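You operate a simulated robot arm through the tools that you are given. There is no shell and no other tool. Be economical: measure what you need, move in short steps, check, and stop when the job is done.

You run a simulated robot arm. Do the job below in one go: nothing can be reset, and whatever is moved stays where it is left.

JOB
Free the tilt plate, swap the shim so it stands level, lock it.
Fine: the purple shim goes into the rack; one bar on a shim takes up one mark.

It is judged by the outcome, as a careful person would: the job done as asked, and still so three seconds after it is handed in. It fails if anything else is knocked over, pushed out of place, dropped, spilled or broken.

ROBOT AND FRAMES
A 6-joint arm with a two-finger parallel gripper, fixed in place. Base frame: the origin is at the foot of the arm, x ahead of it, y to its left, z up. Readings come in cm, degrees, newtons and seconds.
With the tool pointing down near the work surface it reaches from about 32 to 70 cm from the base axis. Its first joint turns from -166.0 to 166.0 degrees. Payload 4.1 kg.
Tool frame: the origin (TCP) lies between the finger pads and is the grasp point; the fingertips stand 2.3 cm ahead of it; z points along the fingers, y is the line along which they close. The gripper opens to 9.4 cm. The fingers are 3.8 cm wide and 1 cm thick; the gripper's body (5.4 by 9.6 cm) begins 3.9 cm behind the TCP.
Orientation is told as [roll, pitch, yaw] about the base's x, y, z axes, in that order, counted from this pose: with the fingers straight down and closing along the base's y, the tool's x points along the base's -x, its y along +y and its z along -z.

CONTROLS
- The arm moves only by the tool apply_moves. Its argument "steps" is a list of rows, each an object (a shift or turn left out is 0, a gripper value left out holds the last) with "translation": the shift along the tool's x, y, z in cm, a list of three; "dr": the turn, a rotation vector about the tool's x, y, z in degrees, a list of three. In form: [{"translation": [dx, dy, dz], "dr": [wx, wy, wz]}, ...]. A call has 1 to 12 rows; each row is the pose to reach, as a shift and turn from the pose commanded when the call began, along the tool's axes at that moment. "gripper" is the finger opening in cm, from 0 to 9.4, set as the call begins (left out, the last holds). Rows are played at 5 a second. More than 5 cm and 8.6 degrees between two rows, or a gripper value outside its range, and nothing of the call is played. A pose out of reach is approached as far as the arm can. The call stops where the force on the tool passes 40 N (or 10 N more than at its start, if that is more) or the arm is blocked; 0.2 s more then pass. The fingers move at their own pace (about 4.5 cm/s each) and stop on an object; they squeeze with about 39 N. The grip force told is the motor's: it shows also when the fingers shut on nothing. Time passes only in rows, and 0.2 s behind the last, so rows that repeat a pose let the fingers close. The reply holds the time, the measured pose of the TCP, the force on the tool along the base axes, the opening and the grip force, in the units named above and with some noise.
- Cameras (640 x 400 px; columns grow to the right, rows downward): "scene" is fixed at [21.78, 65.08, 138.75]; the picture's right is [-1.00, 0.03, 0.00], its down [0.02, 0.85, -0.53] and it looks along [-0.01, -0.53, -0.85] (base axes); focal length 320 px, centre (320, 200). "wrist" rides on the gripper at [8.6, 1.6, -7.4] in the tool frame; the picture's right is [-0.18, 0.98, 0.00], its down [-0.58, -0.11, -0.81] and it looks along [-0.79, -0.15, 0.59] (tool axes); focal length 243 px, centre (320, 200). There is no depth. A picture from a camera that has moved, and an enlarged one, comes with that camera's place and axes in the base frame and with its lens.
- get_image(camera): a new picture of that camera. No time passes.
- slide_trunk(by): slides the trunk up (or, below 0, down) by that many cm; the arm rides with it, the base frame stays. It gives what a move gives, with no picture.
- close_up(camera, box): a new picture of the part [left, top, right, bottom] of that camera's present view, enlarged. No time passes.
- sign_off(): hands the job in; it is judged then, once.

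Work in short steps. Places have to be worked out from the pictures, the camera data and where the tool is seen: move nearer, look again, correct. Check each grasp and each placing, and mend what went wrong. You have 120 turns and 76 pictures in all, those below and enlarged ones among them. Open the gripper and draw the arm clear of the work before you hand the job in, unless the task says otherwise; then end with one line.

The tools are called as name(argument=value, ...) on one line, values as JSON. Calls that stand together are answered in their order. apply_moves: Moves the arm, as the interface text tells. Its arguments: {"type":"object","properties":{"steps":{"type":"array","items":{"type":"object","properties":{"translation":{"type":"array","items":{"type":"number"}},"dr":{"type":"array","items":{"type":"number"}}}}},"gripper":{"type":"number"}},"required":["steps"]} The other tools are called the same way: slide_trunk (by) slides the trunk up or down; get_image (camera) takes a picture; close_up (camera, box) takes an enlarged picture of a part of a camera's view; sign_off () hands the job in.

At the start:

```text
time_s: 0.0
ee_pos: [15.57, 31.42, 107.26]
ee_rot: [0.0, 0.0, 0.1]
contact_force: [0.3, -0.7, -0.1]
grip_width: 9.39
grip_force: 0.1
trunk travel left (down, up): [-50.0, 9.0]
```

scene: 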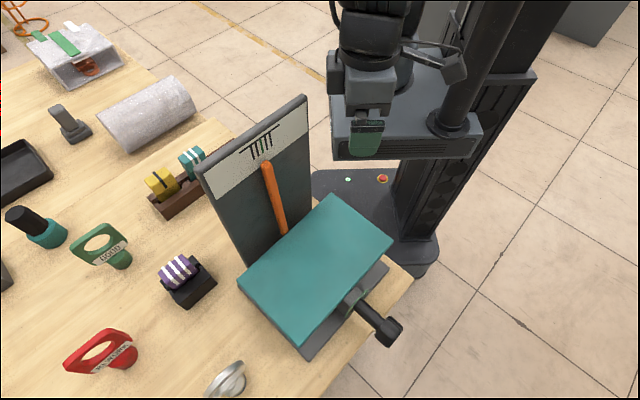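
wrist: 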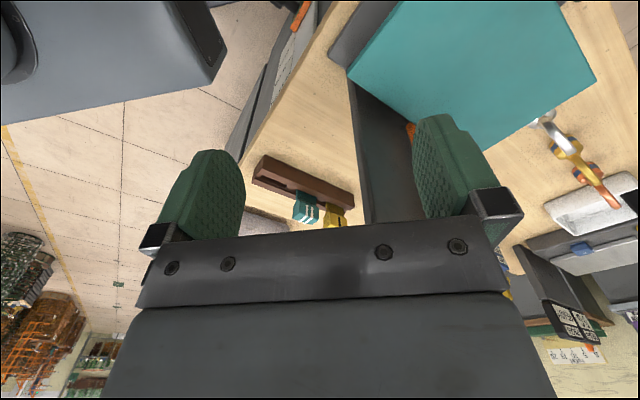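

I'll look closely at the plate, gauge, shims and locks first.

close_up(camera="scene", box=[190, 80, 420, 224])

close_up(camera="scene", box=[0, 130, 230, 274])

close_up(camera="scene", box=[190, 240, 430, 400])

close_up(camera="scene", box=[40, 220, 270, 400])

```text
2.78 times, centred on (305, 152) of scene
camera zoom: at [21.78, 65.08, 138.75], right [-1.0, 0.03, 0.0], down [0.02, 0.85, -0.53], along [-0.01, -0.53, -0.85], focal length 889 px, centre (362, 333)
```

zoom: 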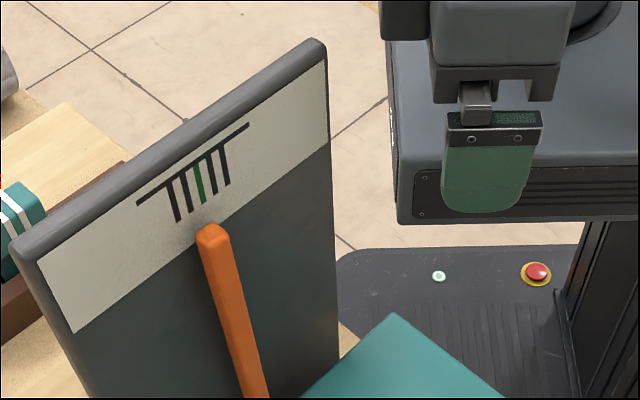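

```text
2.78 times, centred on (115, 202) of scene
camera zoom: at [21.78, 65.08, 138.75], right [-1.0, 0.03, 0.0], down [0.02, 0.85, -0.53], along [-0.01, -0.53, -0.85], focal length 889 px, centre (889, 194)
```

zoom: 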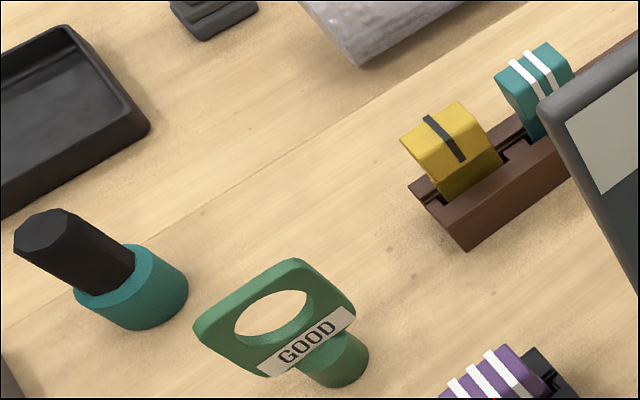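

```text
2.50 times, centred on (310, 320) of scene
camera zoom: at [21.78, 65.08, 138.75], right [-1.0, 0.03, 0.0], down [0.02, 0.85, -0.53], along [-0.01, -0.53, -0.85], focal length 800 px, centre (345, -100)
```

zoom: 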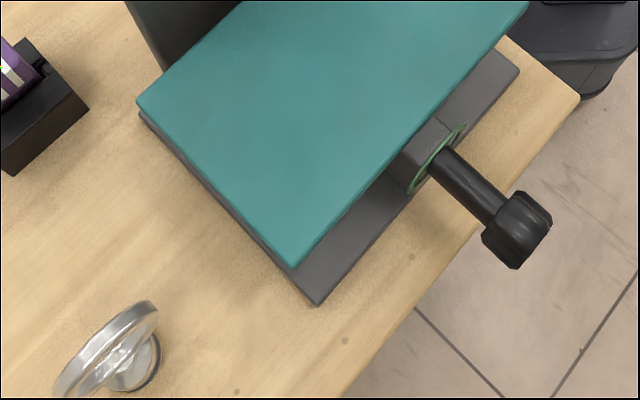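

```text
2.22 times, centred on (155, 310) of scene
camera zoom: at [21.78, 65.08, 138.75], right [-1.0, 0.03, 0.0], down [0.02, 0.85, -0.53], along [-0.01, -0.53, -0.85], focal length 711 px, centre (687, -44)
```

zoom: 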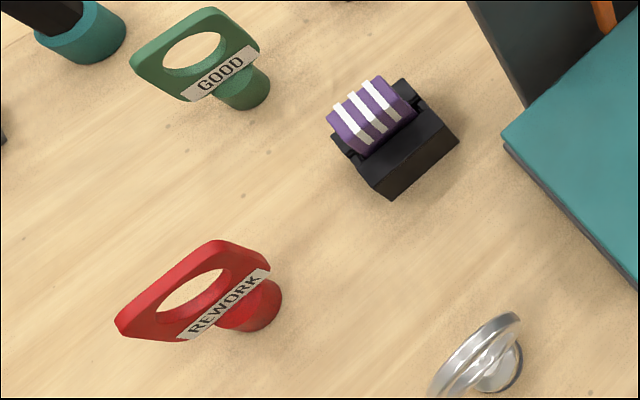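

Plate is at 45° with the gauge board behind it. I'll move the wrist camera to a frontal view of the gauge and lock knob.

apply_moves(steps=[{"translation": [0, 0, -4]}, {"translation": [0, 0, -8]}, {"translation": [0, 0, -12]}, {"translation": [0.5, 4, -13], "dr": [0, 0, 7.5]}, {"translation": [0.5, 8, -13], "dr": [0, 0, 15]}, {"translation": [0.5, 12, -13], "dr": [0, 0, 22.5]}, {"translation": [0.5, 16, -13], "dr": [0, 0, 30]}, {"translation": [0.5, 19, -13], "dr": [0, 0, 37.5]}, {"translation": [0.5, 20, -13], "dr": [0, 0, 45]}])

get_image(camera="wrist")

```text
time_s: 2.0
ee_pos: [14.95, 51.52, 120.25]
ee_rot: [0.0, 0.0, -45.1]
contact_force: [-0.3, 0.5, 0.1]
grip_width: 9.4
grip_force: 0.1
trunk travel left (down, up): [-50.0, 9.0]
```

```text
69 pictures are left
camera wrist: at [9.89, 58.82, 127.72], right [0.83, 0.56, 0.0], down [0.33, -0.49, 0.81], along [0.45, -0.67, -0.59], focal length 243 px, centre (320, 200)
```

wrist: 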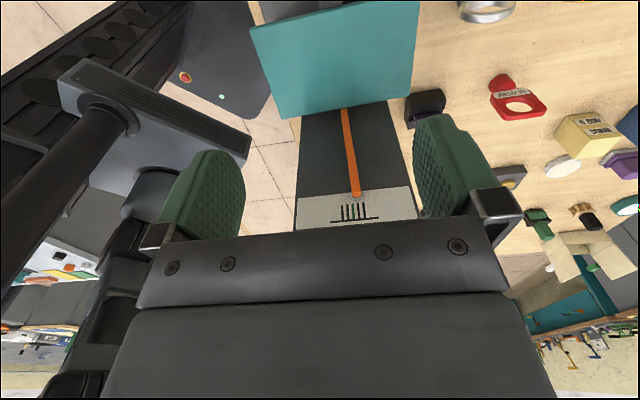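

close_up(camera="wrist", box=[290, 160, 420, 240])

close_up(camera="wrist", box=[240, 0, 440, 125])

```text
4.92 times, centred on (355, 200) of wrist
camera zoom: at [9.89, 58.82, 127.72], right [0.83, 0.56, 0.0], down [0.33, -0.49, 0.81], along [0.45, -0.67, -0.59], focal length 1194 px, centre (148, 200)
```

zoom: 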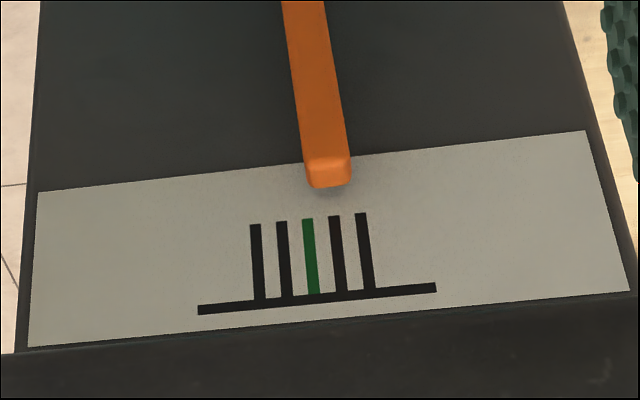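

```text
3.20 times, centred on (340, 62) of wrist
camera zoom: at [9.89, 58.82, 127.72], right [0.83, 0.56, 0.0], down [0.33, -0.49, 0.81], along [0.45, -0.67, -0.59], focal length 776 px, centre (256, 640)
```

zoom: 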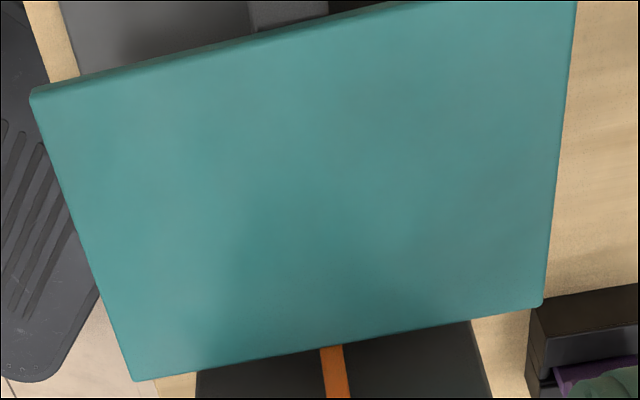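

Pointer sits one mark off green toward the dock side. Now a close look at the lock handle, rack and dock.

close_up(camera="scene", box=[320, 270, 416, 350])

close_up(camera="scene", box=[140, 140, 236, 220])

close_up(camera="scene", box=[145, 240, 241, 320])

```text
5.00 times, centred on (368, 310) of scene
camera zoom: at [21.78, 65.08, 138.75], right [-1.0, 0.03, 0.0], down [0.02, 0.85, -0.53], along [-0.01, -0.53, -0.85], focal length 1600 px, centre (80, -350)
```

zoom: 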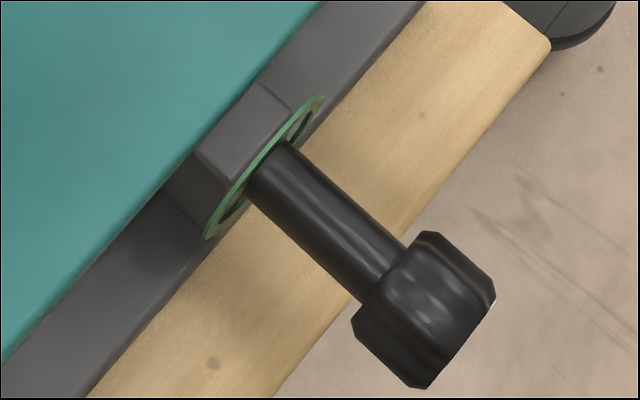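

```text
5.00 times, centred on (188, 180) of scene
camera zoom: at [21.78, 65.08, 138.75], right [-1.0, 0.03, 0.0], down [0.02, 0.85, -0.53], along [-0.01, -0.53, -0.85], focal length 1600 px, centre (980, 300)
```

zoom: 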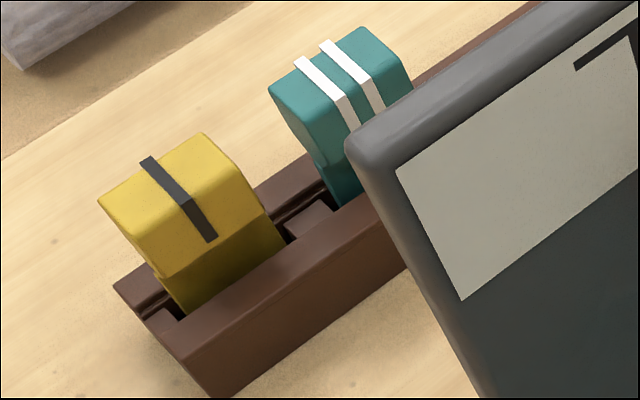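

```text
5.00 times, centred on (193, 280) of scene
camera zoom: at [21.78, 65.08, 138.75], right [-1.0, 0.03, 0.0], down [0.02, 0.85, -0.53], along [-0.01, -0.53, -0.85], focal length 1600 px, centre (955, -200)
```

zoom: 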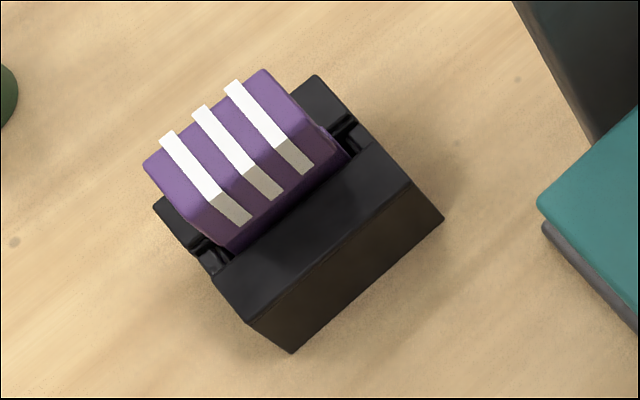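

The lock is a shaft with an octagonal head. I'll bring the wrist camera outside and low to see the lock's face.

apply_moves(steps=[{"translation": [2.9, 0, -0.5]}, {"translation": [6, 0, 3]}, {"translation": [9, 0, 6.9]}, {"translation": [12, 0, 10.8]}, {"translation": [14.5, 0, 15]}, {"translation": [16, 0, 19]}, {"translation": [17, 0, 22]}])

get_image(camera="wrist")

```text
time_s: 3.6
ee_pos: [2.77, 63.37, 98.54]
ee_rot: [0.0, 0.0, -45.0]
contact_force: [-0.3, 0.0, -0.3]
grip_width: 9.39
grip_force: 0.1
trunk travel left (down, up): [-50.0, 9.0]
```

```text
63 pictures are left
camera wrist: at [-2.26, 70.72, 105.99], right [0.82, 0.57, 0.0], down [0.33, -0.49, 0.81], along [0.46, -0.66, -0.59], focal length 243 px, centre (320, 200)
```

wrist: 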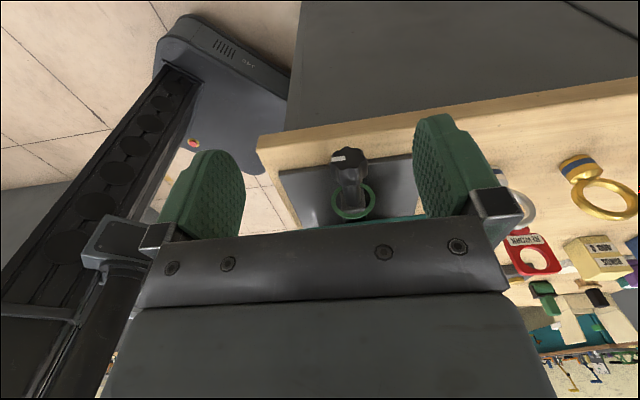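

close_up(camera="wrist", box=[305, 135, 401, 230])

```text
4.21 times, centred on (353, 182) of wrist
camera zoom: at [-2.26, 70.72, 105.99], right [0.82, 0.57, 0.0], down [0.33, -0.49, 0.81], along [0.46, -0.66, -0.59], focal length 1022 px, centre (181, 274)
```

zoom: 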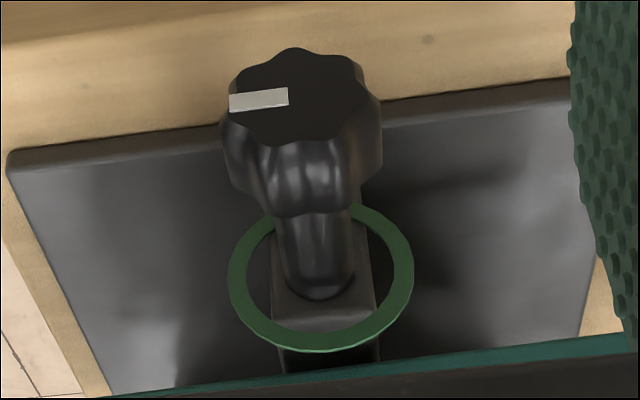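

It's a fluted rotary knob with a white index line pointing level; face center ≈(10.4,57.5,87.4), head center ≈(11.4,56.5,87.5). The gripper's current yaw matches the knob axis, so I'll approach from above.

apply_moves(steps=[{"translation": [-4, 0.5, 0]}, {"translation": [-8, 1, 1]}, {"translation": [-10.9, 1.2, 3]}])

close_up(camera="scene", box=[300, 230, 460, 350])

get_image(camera="wrist")

```text
time_s: 4.4
ee_pos: [11.41, 56.48, 95.35]
ee_rot: [0.0, 0.0, -45.0]
contact_force: [0.7, -1.0, 0.0]
grip_width: 9.4
grip_force: 0.0
trunk travel left (down, up): [-50.0, 9.0]
```

```text
3.33 times, centred on (380, 290) of scene
camera zoom: at [21.78, 65.08, 138.75], right [-1.0, 0.03, 0.0], down [0.02, 0.85, -0.53], along [-0.01, -0.53, -0.85], focal length 1067 px, centre (120, -100)
```

zoom: 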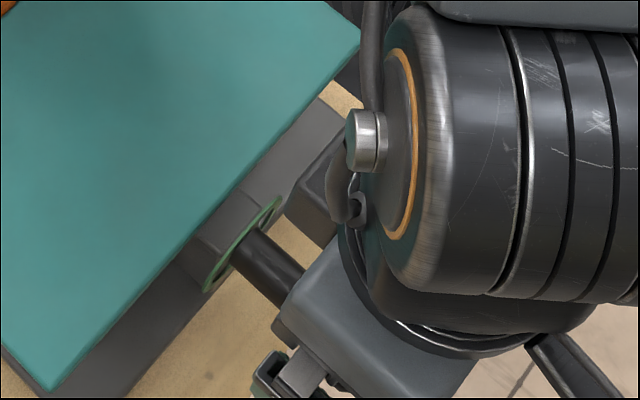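

```text
60 pictures are left
camera wrist: at [6.34, 63.78, 102.72], right [0.83, 0.56, 0.0], down [0.33, -0.49, 0.81], along [0.46, -0.67, -0.59], focal length 243 px, centre (320, 200)
```

wrist: 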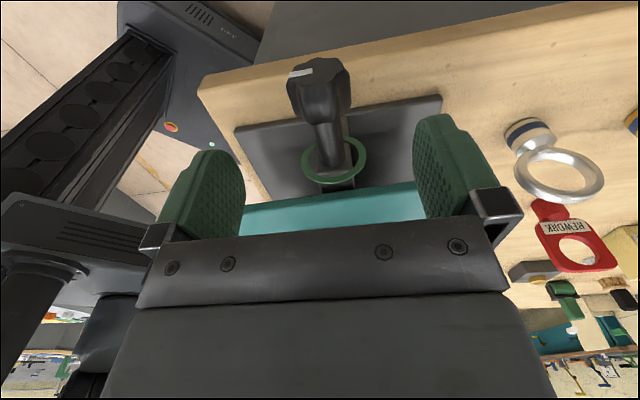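

Fingers straddle the knob centrally. Descending and closing.

apply_moves(steps=[{"translation": [0, 0, 3]}, {"translation": [0, 0, 6]}, {"translation": [0, 0, 7.8]}])

apply_moves(steps=[{}, {}, {}, {}, {}, {}], gripper=2)

get_image(camera="wrist")

get_image(camera="scene")

```text
time_s: 5.2
ee_pos: [11.34, 56.48, 87.59]
ee_rot: [0.0, 0.1, -45.0]
contact_force: [-0.7, 0.7, -0.2]
grip_width: 9.43
grip_force: 0.0
trunk travel left (down, up): [-50.0, 9.0]
```

```text
time_s: 6.6
ee_pos: [11.44, 56.49, 87.63]
ee_rot: [0.0, 0.0, -45.0]
contact_force: [-0.7, -1.4, -1.4]
grip_width: 4.08
grip_force: 44.7
trunk travel left (down, up): [-50.0, 9.0]
```

```text
59 pictures are left
camera wrist: at [6.32, 63.78, 94.97], right [0.82, 0.57, 0.0], down [0.33, -0.49, 0.81], along [0.46, -0.67, -0.59], focal length 243 px, centre (320, 200)
```

wrist: 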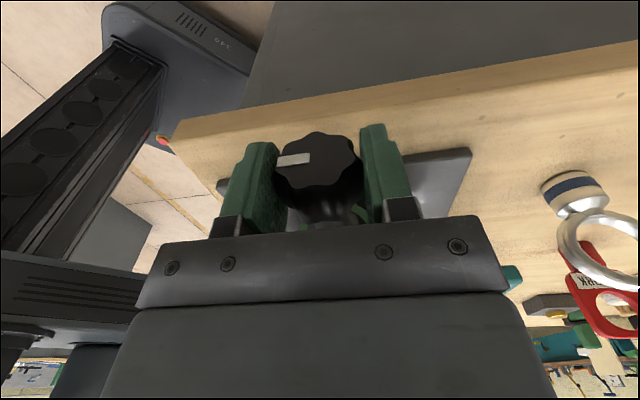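

```text
58 pictures are left
```

scene: 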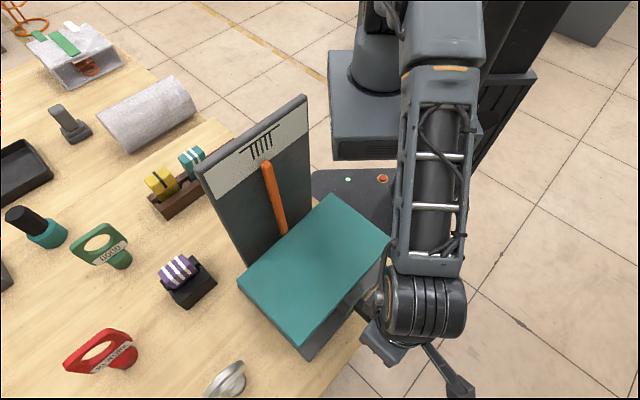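

Knob gripped (4.1 cm). Test a counter-clockwise turn of 16° (about tool +x) and watch the force.

apply_moves(steps=[{"dr": [4, 0, 0]}, {"dr": [8, 0, 0]}, {"dr": [12, 0, 0]}, {"dr": [16, 0, 0]}])

get_image(camera="scene")

get_image(camera="wrist")

```text
time_s: 7.6
ee_pos: [11.46, 56.59, 87.54]
ee_rot: [-16.2, 0.1, -44.9]
contact_force: [-3.3, 0.8, -1.4]
grip_width: 4.11
grip_force: 44.9
trunk travel left (down, up): [-50.0, 9.0]
```

```text
57 pictures are left
```

scene: 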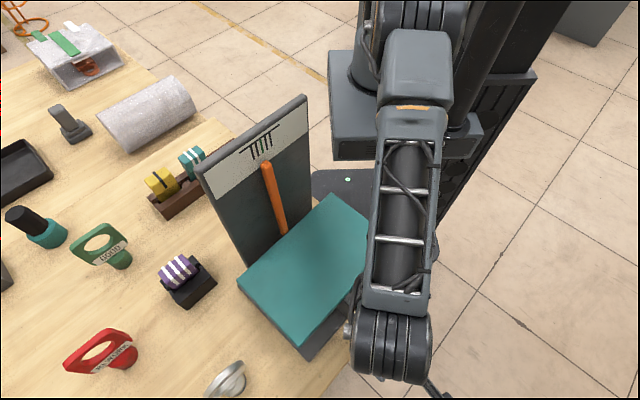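

```text
56 pictures are left
camera wrist: at [7.78, 65.27, 94.22], right [0.8, 0.54, -0.27], down [0.5, -0.33, 0.81], along [0.34, -0.78, -0.53], focal length 243 px, centre (320, 200)
```

wrist: 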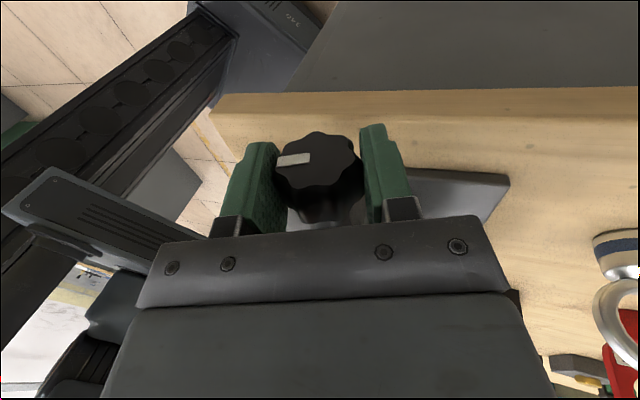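

The knob turns freely with the gripper. Continue to 48°, watching.

apply_moves(steps=[{"dr": [5, 0, 0]}, {"dr": [10, 0, 0]}, {"dr": [15, 0, 0]}, {"dr": [20, 0, 0]}, {"dr": [25, 0, 0]}, {"dr": [29, 0, 0]}])

get_image(camera="scene")

```text
time_s: 8.7
ee_pos: [11.52, 56.55, 87.44]
ee_rot: [-37.1, 0.8, -45.5]
contact_force: [2.3, 25.1, -12.8]
grip_width: 4.11
grip_force: 45.1
out of reach, approached as far as the arm can: row 5
trunk travel left (down, up): [-50.0, 9.0]
stopped in row 5: the force on the tool passed its limit (the readings are from after the stop); the commanded pose is now the measured one
```

```text
55 pictures are left
```

scene: 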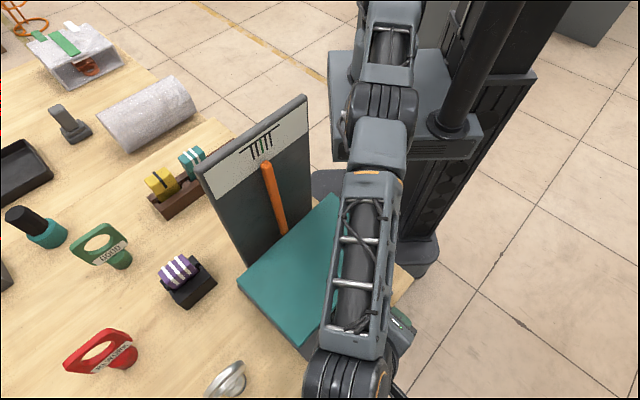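

Reached ~37° of turn at the arm's limit. Release, swing back to the other side, and regrip to continue.

apply_moves(steps=[{}, {}, {}, {}], gripper=7.5)

get_image(camera="wrist")

```text
time_s: 9.7
ee_pos: [11.47, 56.21, 87.64]
ee_rot: [-37.4, 0.6, -45.3]
contact_force: [-0.6, -0.5, -0.3]
grip_width: 7.49
grip_force: 0.1
trunk travel left (down, up): [-50.0, 9.0]
```

```text
54 pictures are left
camera wrist: at [9.5, 66.48, 92.71], right [0.68, 0.42, -0.6], down [0.7, -0.13, 0.7], along [0.22, -0.9, -0.39], focal length 243 px, centre (320, 200)
```

wrist: 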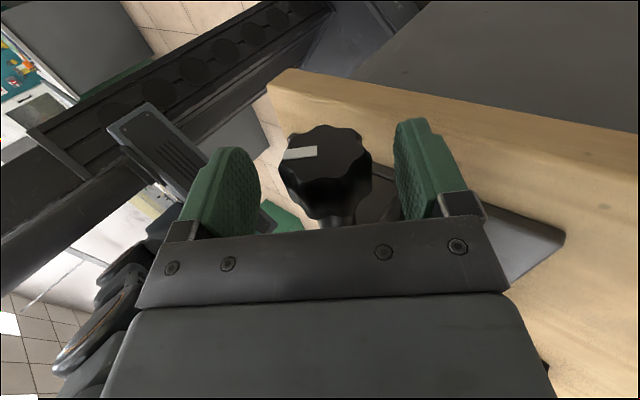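

apply_moves(steps=[{"dr": [-8, 0, 0]}, {"dr": [-16, 0, 0]}, {"dr": [-24, 0, 0]}, {"dr": [-32, 0, 0]}, {"dr": [-40, 0, 0]}, {"dr": [-48, 0, 0]}, {"dr": [-55, 0, 0]}, {"dr": [-62, 0, 0]}])

get_image(camera="wrist")

get_image(camera="scene")

```text
time_s: 11.5
ee_pos: [11.54, 56.25, 87.7]
ee_rot: [24.8, 0.6, -45.3]
contact_force: [-0.1, -0.2, -0.9]
grip_width: 7.51
grip_force: 0.0
trunk travel left (down, up): [-50.0, 9.0]
```

```text
53 pictures are left
camera wrist: at [4.18, 61.22, 95.22], right [0.77, 0.49, 0.41], down [0.1, -0.72, 0.68], along [0.63, -0.48, -0.61], focal length 243 px, centre (320, 200)
```

wrist: 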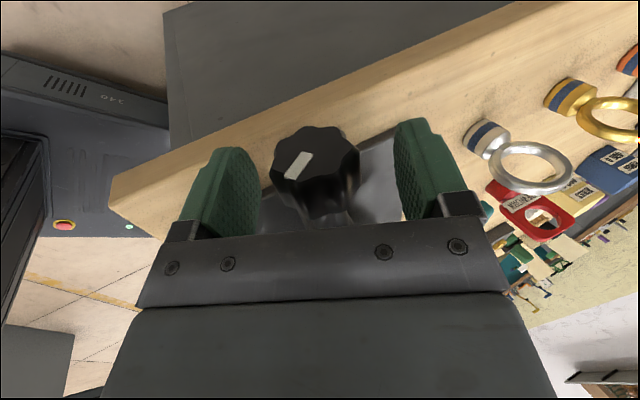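

```text
52 pictures are left
```

scene: 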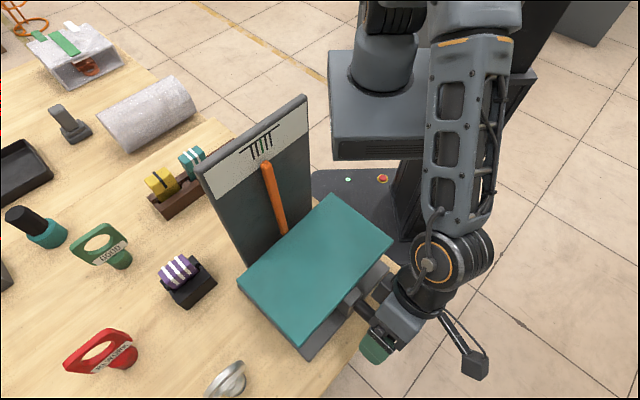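

Knob kept its turn. Regrip here and turn further counter-clockwise.

apply_moves(steps=[{}, {}, {}, {}], gripper=2)

apply_moves(steps=[{"dr": [6, 0, 0]}, {"dr": [12, 0, 0]}, {"dr": [18, 0, 0]}, {"dr": [24, 0, 0]}, {"dr": [30, 0, 0]}, {"dr": [36, 0, 0]}, {"dr": [42, 0, 0]}, {"dr": [48, 0, 0]}, {"dr": [54, 0, 0]}, {"dr": [59, 0, 0]}])

get_image(camera="scene")

```text
time_s: 12.5
ee_pos: [11.47, 56.18, 87.65]
ee_rot: [24.4, 0.3, -45.3]
contact_force: [-4.7, -4.7, -5.2]
grip_width: 4.13
grip_force: 45.1
trunk travel left (down, up): [-50.0, 9.0]
```

```text
time_s: 14.7
ee_pos: [11.77, 56.64, 87.61]
ee_rot: [-34.4, 0.7, -45.5]
contact_force: [12.7, 24.3, -12.3]
grip_width: 4.13
grip_force: 45.1
trunk travel left (down, up): [-50.0, 9.0]
```

```text
51 pictures are left
```

scene: 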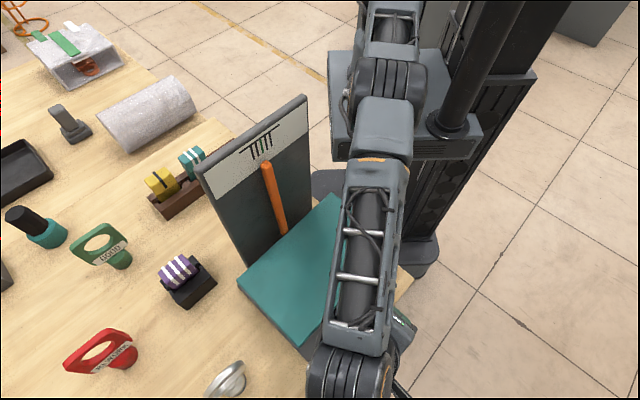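

Turned ~95° in all, with force building. Release, swing back and look at the ring and index.

apply_moves(steps=[{}, {}, {}, {}], gripper=7.5)

apply_moves(steps=[{"dr": [-8, 0, 0]}, {"dr": [-16, 0, 0]}, {"dr": [-24, 0, 0]}, {"dr": [-32, 0, 0]}, {"dr": [-40, 0, 0]}, {"dr": [-48, 0, 0]}, {"dr": [-55, 0, 0]}, {"dr": [-60, 0, 0]}])

get_image(camera="wrist")

get_image(camera="scene")

```text
time_s: 15.7
ee_pos: [11.51, 56.26, 87.83]
ee_rot: [-34.4, 0.4, -45.3]
contact_force: [0.6, -0.4, 0.2]
grip_width: 7.48
grip_force: 0.1
trunk travel left (down, up): [-50.0, 9.0]
```

```text
time_s: 17.5
ee_pos: [11.63, 56.22, 87.69]
ee_rot: [25.8, 0.4, -45.2]
contact_force: [0.6, -0.3, 0.0]
grip_width: 7.5
grip_force: 0.1
trunk travel left (down, up): [-50.0, 9.0]
```

```text
50 pictures are left
camera wrist: at [4.13, 61.14, 95.22], right [0.76, 0.49, 0.42], down [0.1, -0.73, 0.67], along [0.64, -0.47, -0.6], focal length 243 px, centre (320, 200)
```

wrist: 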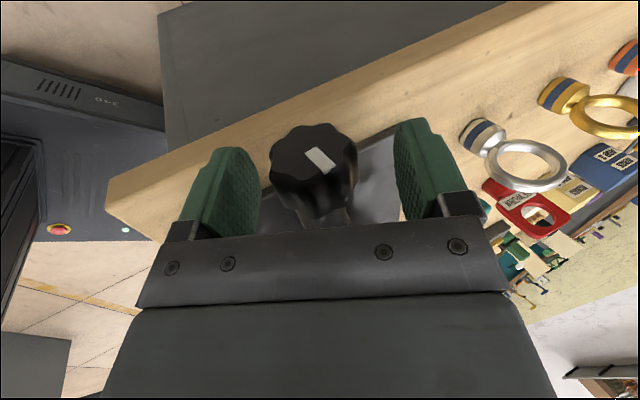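

```text
49 pictures are left
```

scene: 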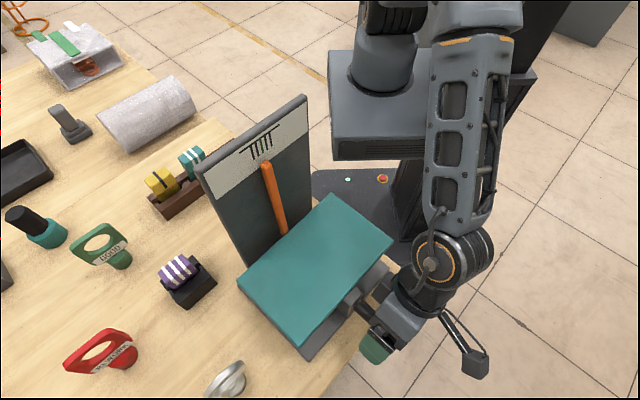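

Index now points about 12 o'clock. Back out to see the ring state and the gauge.

apply_moves(steps=[{"dr": [8, 0, 0]}, {"dr": [16, 0, 0]}, {"dr": [25.6, 0, 0]}], gripper=9.4)

apply_moves(steps=[{"dr": [8, 0, 0]}, {"dr": [16, 0, 0]}, {"dr": [24, 0, 0]}, {"dr": [25.6, 0, 0]}], gripper=9.4)

```text
refused: row 3 steps farther than a row can; nothing moved
```

```text
time_s: 18.5
ee_pos: [11.48, 56.26, 87.71]
ee_rot: [-0.2, 0.5, -45.3]
contact_force: [0.4, 0.2, 0.5]
grip_width: 9.39
grip_force: 0.1
trunk travel left (down, up): [-50.0, 9.0]
```

apply_moves(steps=[{"translation": [0, 0, -4]}, {"translation": [1, 0, -8]}, {"translation": [4, 0, -11]}, {"translation": [8, 0, -11]}, {"translation": [12, 0, -11]}])

close_up(camera="wrist", box=[290, 120, 410, 230])

close_up(camera="scene", box=[190, 80, 420, 350])

```text
time_s: 19.7
ee_pos: [3.01, 64.53, 98.71]
ee_rot: [-0.1, 0.4, -45.3]
contact_force: [-0.6, 0.3, 0.4]
grip_width: 9.36
grip_force: 0.0
trunk travel left (down, up): [-50.0, 9.0]
```

```text
3.64 times, centred on (350, 175) of wrist
camera zoom: at [-2.06, 71.87, 106.17], right [0.83, 0.56, 0.0], down [0.34, -0.49, 0.8], along [0.45, -0.67, -0.6], focal length 882 px, centre (211, 291)
```

zoom: 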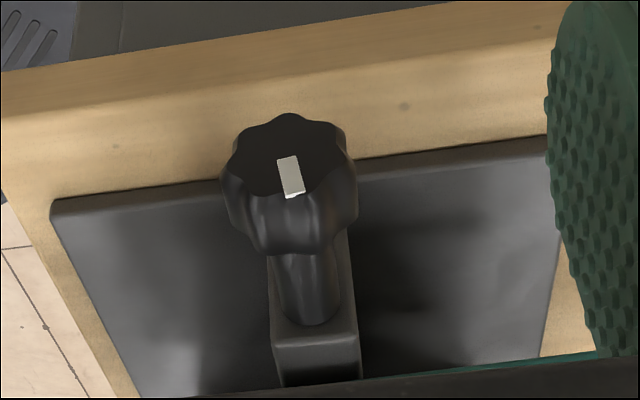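

```text
1.48 times, centred on (305, 215) of scene
camera zoom: at [21.78, 65.08, 138.75], right [-1.0, 0.03, 0.0], down [0.02, 0.85, -0.53], along [-0.01, -0.53, -0.85], focal length 474 px, centre (342, 178)
```

zoom: 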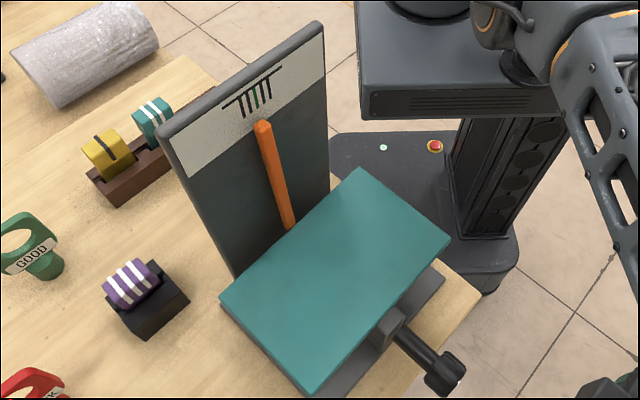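

The green ring is gone: the plate is free. Now re-read the gauge from the front.

apply_moves(steps=[{"translation": [0, 0, -5]}, {"translation": [-1.5, 0, -9.5]}, {"translation": [-4.5, 0, -13]}, {"translation": [-7.5, 0, -17]}, {"translation": [-11, 0, -20]}, {"translation": [-14.5, 0, -21.5]}, {"translation": [-17.5, 0, -21.5]}])

close_up(camera="wrist", box=[290, 160, 420, 240])

```text
time_s: 21.3
ee_pos: [15.5, 51.82, 120.44]
ee_rot: [0.0, 0.5, -45.3]
contact_force: [0.3, 0.6, 0.8]
grip_width: 9.39
grip_force: 0.0
out of reach, approached as far as the arm can: row 1, 2
trunk travel left (down, up): [-50.0, 9.0]
```

```text
4.92 times, centred on (355, 200) of wrist
camera zoom: at [10.46, 59.14, 127.89], right [0.83, 0.56, 0.0], down [0.34, -0.5, 0.8], along [0.45, -0.66, -0.6], focal length 1194 px, centre (148, 200)
```

zoom: 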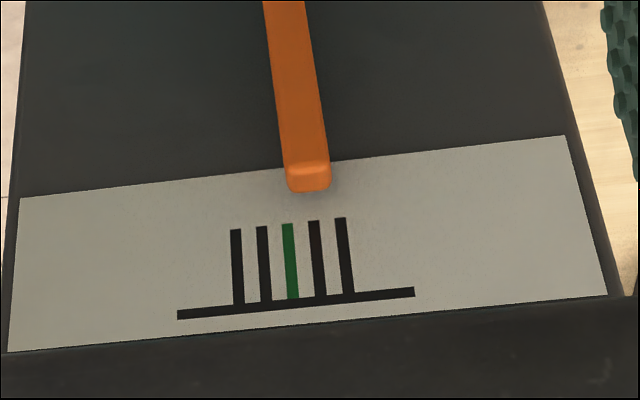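

Pointer is one mark right of green, so most likely the 2-bar teal shim is needed. Swing over to yaw +45° on the robot side to inspect the rack and dock.

apply_moves(steps=[{"translation": [-3.3, -0.7, 0], "dr": [0, 0, -7.5]}, {"translation": [-6.6, -1.4, 0], "dr": [0, 0, -15]}, {"translation": [-9.9, -2, 0], "dr": [0, 0, -22.5]}, {"translation": [-13.2, -2.7, 0], "dr": [0, 0, -30]}, {"translation": [-16.6, -3.4, 0], "dr": [0, 0, -37.5]}, {"translation": [-19.9, -4, 0], "dr": [0, 0, -45]}, {"translation": [-23.2, -4.7, 0], "dr": [0, 0, -52.5]}, {"translation": [-26.5, -5.4, 0], "dr": [0, 0, -60]}, {"translation": [-29.8, -6, 0], "dr": [0, 0, -67.5]}, {"translation": [-33.2, -6.7, 0], "dr": [0, 0, -75]}, {"translation": [-36.5, -7.4, 0], "dr": [0, 0, -82.5]}, {"translation": [-39.8, -8, 3], "dr": [0, 0, -90]}])

get_image(camera="wrist")

```text
time_s: 23.9
ee_pos: [37.96, 18.34, 116.89]
ee_rot: [0.5, 0.1, 44.9]
contact_force: [0.0, -0.1, 0.0]
grip_width: 9.39
grip_force: 0.0
trunk travel left (down, up): [-50.0, 9.0]
```

```text
45 pictures are left
camera wrist: at [30.53, 13.36, 124.25], right [-0.56, 0.83, 0.01], down [0.49, 0.33, 0.81], along [0.66, 0.46, -0.59], focal length 243 px, centre (320, 200)
```

wrist: 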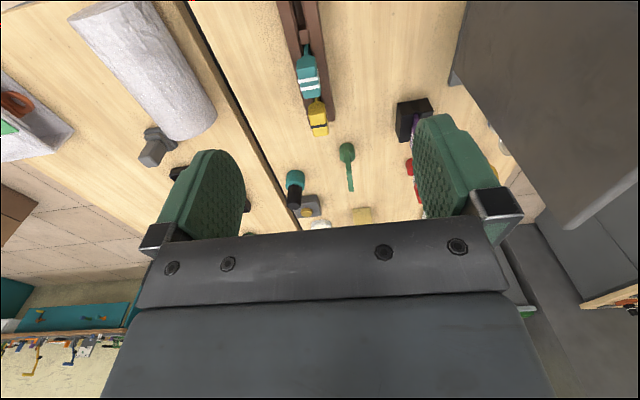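

close_up(camera="wrist", box=[250, 0, 370, 140])

apply_moves(steps=[{"translation": [4, 0, 0]}, {"translation": [8, 0, 0]}, {"translation": [11, 0, 0]}])

get_image(camera="wrist")

```text
2.86 times, centred on (310, 70) of wrist
camera zoom: at [30.53, 13.36, 124.25], right [-0.56, 0.83, 0.01], down [0.49, 0.33, 0.81], along [0.66, 0.46, -0.59], focal length 693 px, centre (349, 571)
```

zoom: 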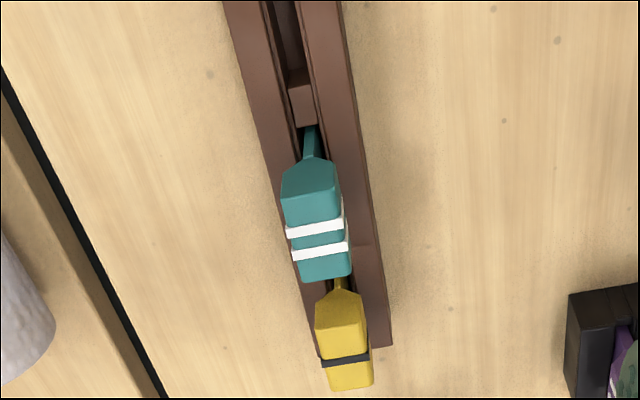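

```text
time_s: 24.7
ee_pos: [29.85, 10.45, 116.96]
ee_rot: [0.5, 0.0, 44.7]
contact_force: [0.4, 0.0, 0.0]
grip_width: 9.4
grip_force: 0.1
trunk travel left (down, up): [-50.0, 9.0]
```

```text
43 pictures are left
camera wrist: at [22.6, 5.56, 124.38], right [-0.56, 0.83, 0.01], down [0.49, 0.33, 0.81], along [0.66, 0.46, -0.59], focal length 243 px, centre (320, 200)
```

wrist: 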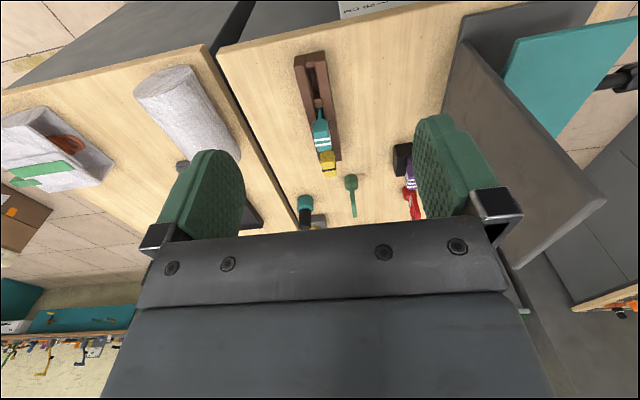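

close_up(camera="wrist", box=[270, 40, 370, 190])

```text
2.67 times, centred on (320, 115) of wrist
camera zoom: at [22.6, 5.56, 124.38], right [-0.56, 0.83, 0.01], down [0.49, 0.33, 0.81], along [0.66, 0.46, -0.59], focal length 647 px, centre (320, 427)
```

zoom: 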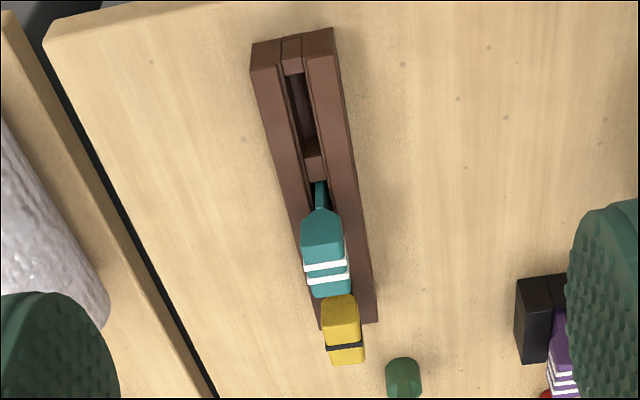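

Rack has three pockets: nearest (≈(41,17)) is empty, teal in the middle, yellow at the far end. Now look at the dock with the purple shim.

apply_moves(steps=[{"translation": [-4.2, 1.8, 0]}, {"translation": [-8.4, 3.6, 0]}, {"translation": [-12.6, 5.5, 0]}, {"translation": [-16.8, 7.3, 0]}, {"translation": [-21, 9.1, 0]}, {"translation": [-25.2, 10.9, 0]}, {"translation": [-25.2, 10.9, 4.5]}, {"translation": [-25.2, 10.9, 9]}])

get_image(camera="wrist")

```text
time_s: 26.5
ee_pos: [40.35, 35.95, 108.1]
ee_rot: [0.5, 0.0, 44.8]
contact_force: [0.5, 0.0, -0.4]
grip_width: 9.41
grip_force: 0.0
trunk travel left (down, up): [-50.0, 9.0]
```

```text
41 pictures are left
camera wrist: at [33.01, 30.94, 115.57], right [-0.56, 0.83, 0.01], down [0.5, 0.33, 0.81], along [0.66, 0.46, -0.59], focal length 243 px, centre (320, 200)
```

wrist: 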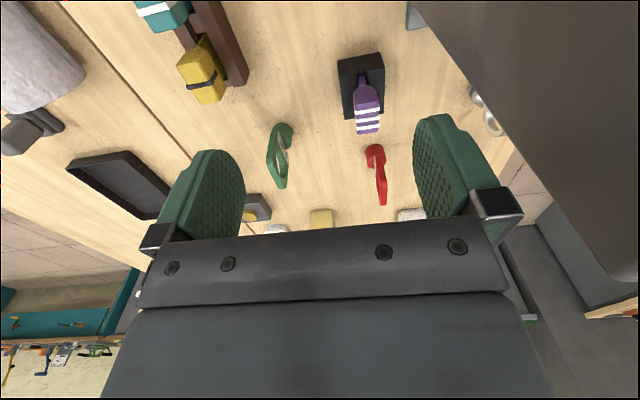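

close_up(camera="wrist", box=[320, 40, 410, 145])

close_up(camera="wrist", box=[130, 0, 260, 115])

```text
3.81 times, centred on (365, 92) of wrist
camera zoom: at [33.01, 30.94, 115.57], right [-0.56, 0.83, 0.01], down [0.5, 0.33, 0.81], along [0.66, 0.46, -0.59], focal length 924 px, centre (149, 610)
```

zoom: 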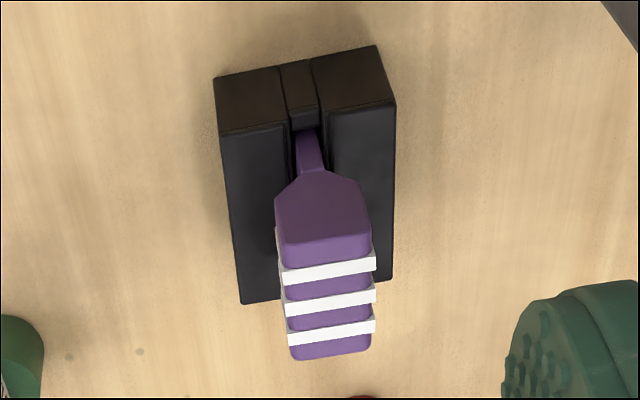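

```text
3.48 times, centred on (195, 58) of wrist
camera zoom: at [33.01, 30.94, 115.57], right [-0.56, 0.83, 0.01], down [0.5, 0.33, 0.81], along [0.66, 0.46, -0.59], focal length 844 px, centre (755, 696)
```

zoom: 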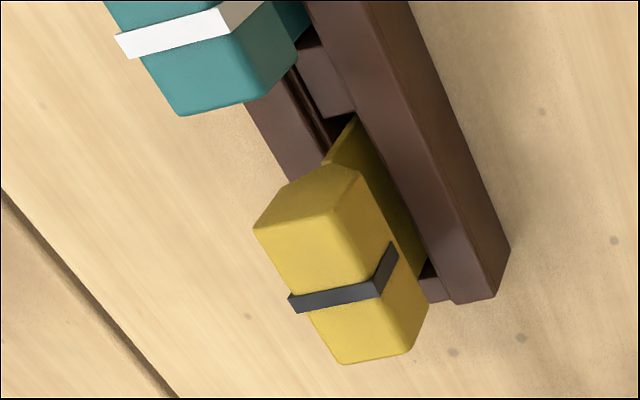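

Purple head top center ≈(44.8,46.7,89.1), 2.8×4 cm, dock top z≈84.6. Move above it, partly down, and check clearance from the board.

apply_moves(steps=[{"translation": [-3.6, 1.5, 0]}, {"translation": [-7.2, 3, 0]}, {"translation": [-10.75, 4.45, 0]}, {"translation": [-10.75, 4.45, 4]}, {"translation": [-10.75, 4.45, 8]}, {"translation": [-10.75, 4.45, 12]}, {"translation": [-10.75, 4.45, 14.5]}], gripper=6.5)

get_image(camera="scene")

get_image(camera="wrist")

```text
time_s: 28.1
ee_pos: [44.66, 46.85, 93.51]
ee_rot: [0.5, -0.1, 44.7]
contact_force: [0.7, 1.1, -0.8]
grip_width: 6.51
grip_force: 0.0
trunk travel left (down, up): [-50.0, 9.0]
```

```text
38 pictures are left
```

scene: 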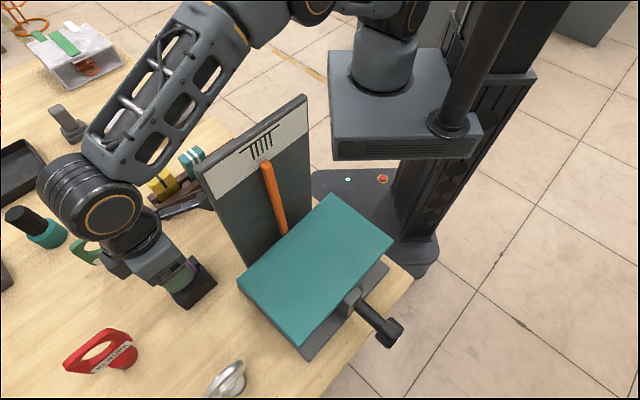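

```text
37 pictures are left
camera wrist: at [37.34, 41.81, 100.93], right [-0.56, 0.83, 0.01], down [0.5, 0.33, 0.81], along [0.66, 0.46, -0.59], focal length 243 px, centre (320, 200)
```

wrist: 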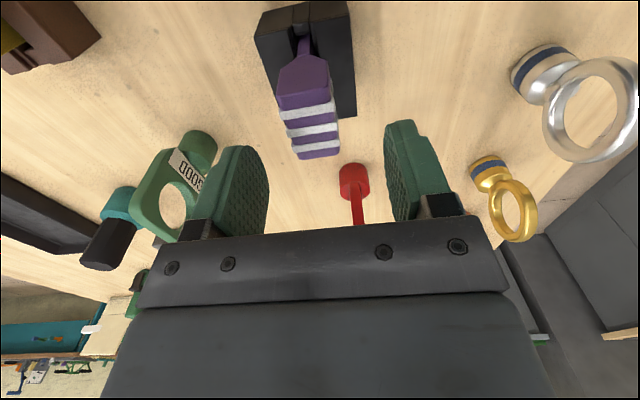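

Arm is clear of the board. Head sits ~0.45 cm toward tool −y; correct, descend to z≈87.7 and grip.

apply_moves(steps=[{"translation": [0, -0.45, 0]}, {"translation": [0, -0.45, 3]}, {"translation": [0, -0.45, 5.8]}, {"translation": [0, -0.45, 5.8]}])

apply_moves(steps=[{}, {}, {}, {}], gripper=1.5)

get_image(camera="wrist")

```text
time_s: 29.1
ee_pos: [45.11, 46.47, 87.66]
ee_rot: [0.5, 0.0, 44.8]
contact_force: [-0.3, 0.5, 0.5]
grip_width: 6.51
grip_force: 0.0
trunk travel left (down, up): [-50.0, 9.0]
```

```text
time_s: 30.1
ee_pos: [45.12, 46.53, 87.7]
ee_rot: [0.5, 0.0, 44.8]
contact_force: [0.2, -0.7, -0.3]
grip_width: 2.74
grip_force: 39.3
trunk travel left (down, up): [-50.0, 9.0]
```

```text
36 pictures are left
camera wrist: at [37.66, 41.6, 95.14], right [-0.56, 0.83, 0.01], down [0.5, 0.33, 0.81], along [0.66, 0.46, -0.59], focal length 243 px, centre (320, 200)
```

wrist: 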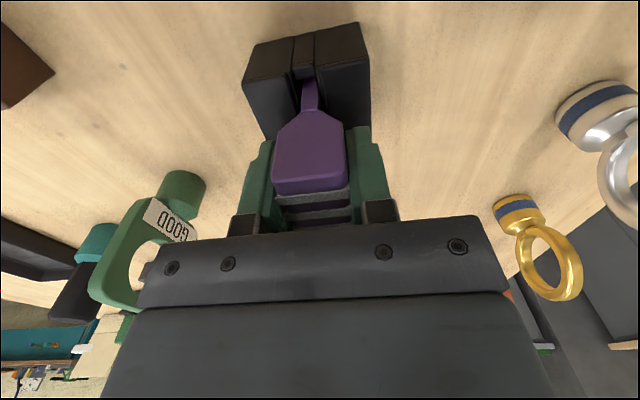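

Gripped (2.74 cm) with no side load. Lift straight up.

apply_moves(steps=[{"translation": [0, 0, -1]}, {"translation": [0, 0, -2.5]}, {"translation": [0, 0, -5]}, {"translation": [0, 0, -8]}, {"translation": [0, 0, -11]}, {"translation": [0, 0, -14]}])

get_image(camera="wrist")

get_image(camera="scene")

```text
time_s: 31.5
ee_pos: [45.23, 46.66, 101.74]
ee_rot: [0.5, 0.1, 44.7]
contact_force: [0.2, 0.1, -0.8]
grip_width: 2.72
grip_force: 39.3
trunk travel left (down, up): [-50.0, 9.0]
```

```text
35 pictures are left
camera wrist: at [37.82, 41.6, 109.22], right [-0.56, 0.83, 0.01], down [0.5, 0.33, 0.81], along [0.66, 0.46, -0.59], focal length 243 px, centre (320, 200)
```

wrist: 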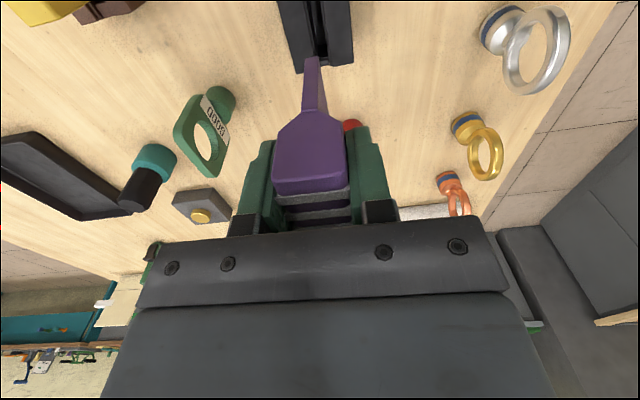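

```text
34 pictures are left
```

scene: 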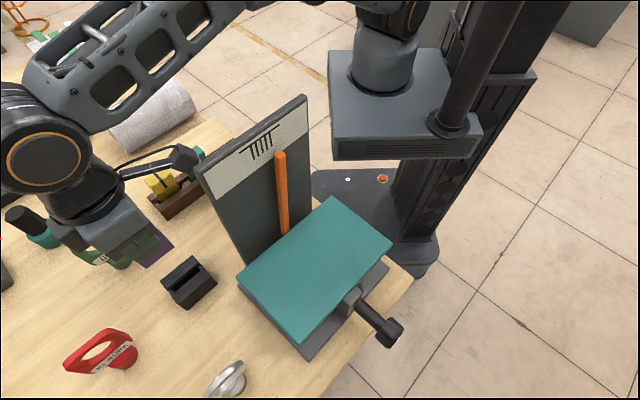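

With no shim the pointer swung the opposite way (3 bars = +1, 0 bars ≈ −2), so two bars (teal) is right. Carry purple to hover over the empty rack pocket.

apply_moves(steps=[{"translation": [0, 0, -2]}, {"translation": [3.5, -2.5, -2]}, {"translation": [7, -5, -2]}, {"translation": [10.5, -7.6, -2]}, {"translation": [14, -10.1, -2]}, {"translation": [17.5, -12.7, -2]}, {"translation": [21, -15.2, -2]}, {"translation": [24.4, -17.7, 0]}, {"translation": [24.4, -17.7, 4]}])

get_image(camera="wrist")

```text
time_s: 33.5
ee_pos: [40.07, 16.64, 97.54]
ee_rot: [0.6, -0.1, 44.7]
contact_force: [0.3, 0.4, -1.3]
grip_width: 2.74
grip_force: 39.1
trunk travel left (down, up): [-50.0, 9.0]
```

```text
33 pictures are left
camera wrist: at [32.67, 11.73, 105.02], right [-0.56, 0.83, 0.01], down [0.5, 0.33, 0.8], along [0.66, 0.46, -0.59], focal length 243 px, centre (320, 200)
```

wrist: 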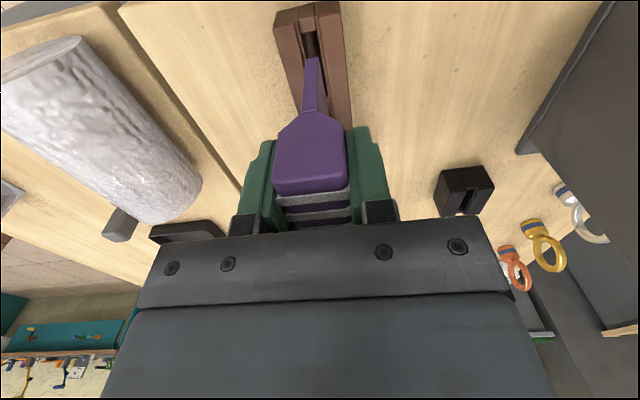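

close_up(camera="wrist", box=[260, 0, 370, 120])

close_up(camera="scene", box=[140, 60, 320, 220])

```text
3.33 times, centred on (315, 60) of wrist
camera zoom: at [32.67, 11.73, 105.02], right [-0.56, 0.83, 0.01], down [0.5, 0.33, 0.8], along [0.66, 0.46, -0.59], focal length 809 px, centre (337, 667)
```

zoom: 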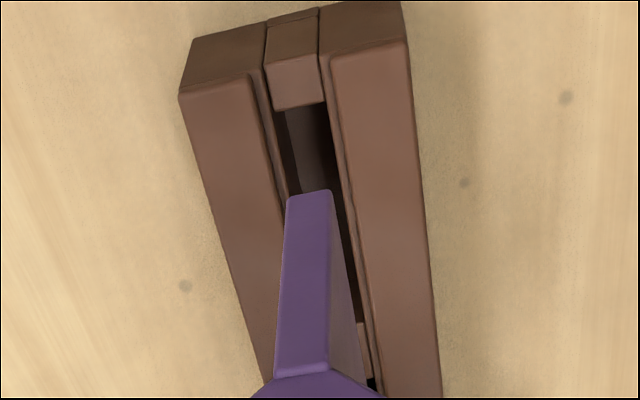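

```text
2.50 times, centred on (230, 140) of scene
camera zoom: at [21.78, 65.08, 138.75], right [-1.0, 0.03, 0.0], down [0.02, 0.85, -0.53], along [-0.01, -0.53, -0.85], focal length 800 px, centre (545, 350)
```

zoom: 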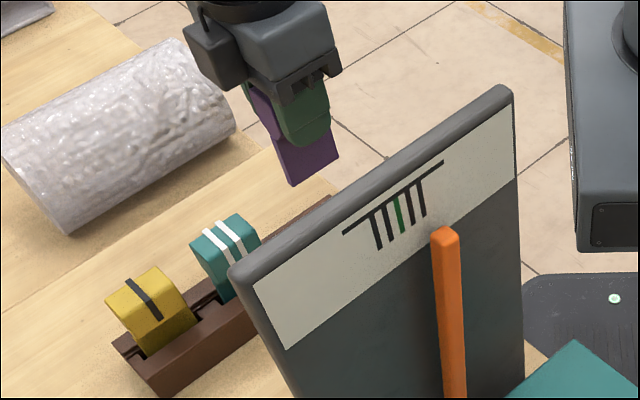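

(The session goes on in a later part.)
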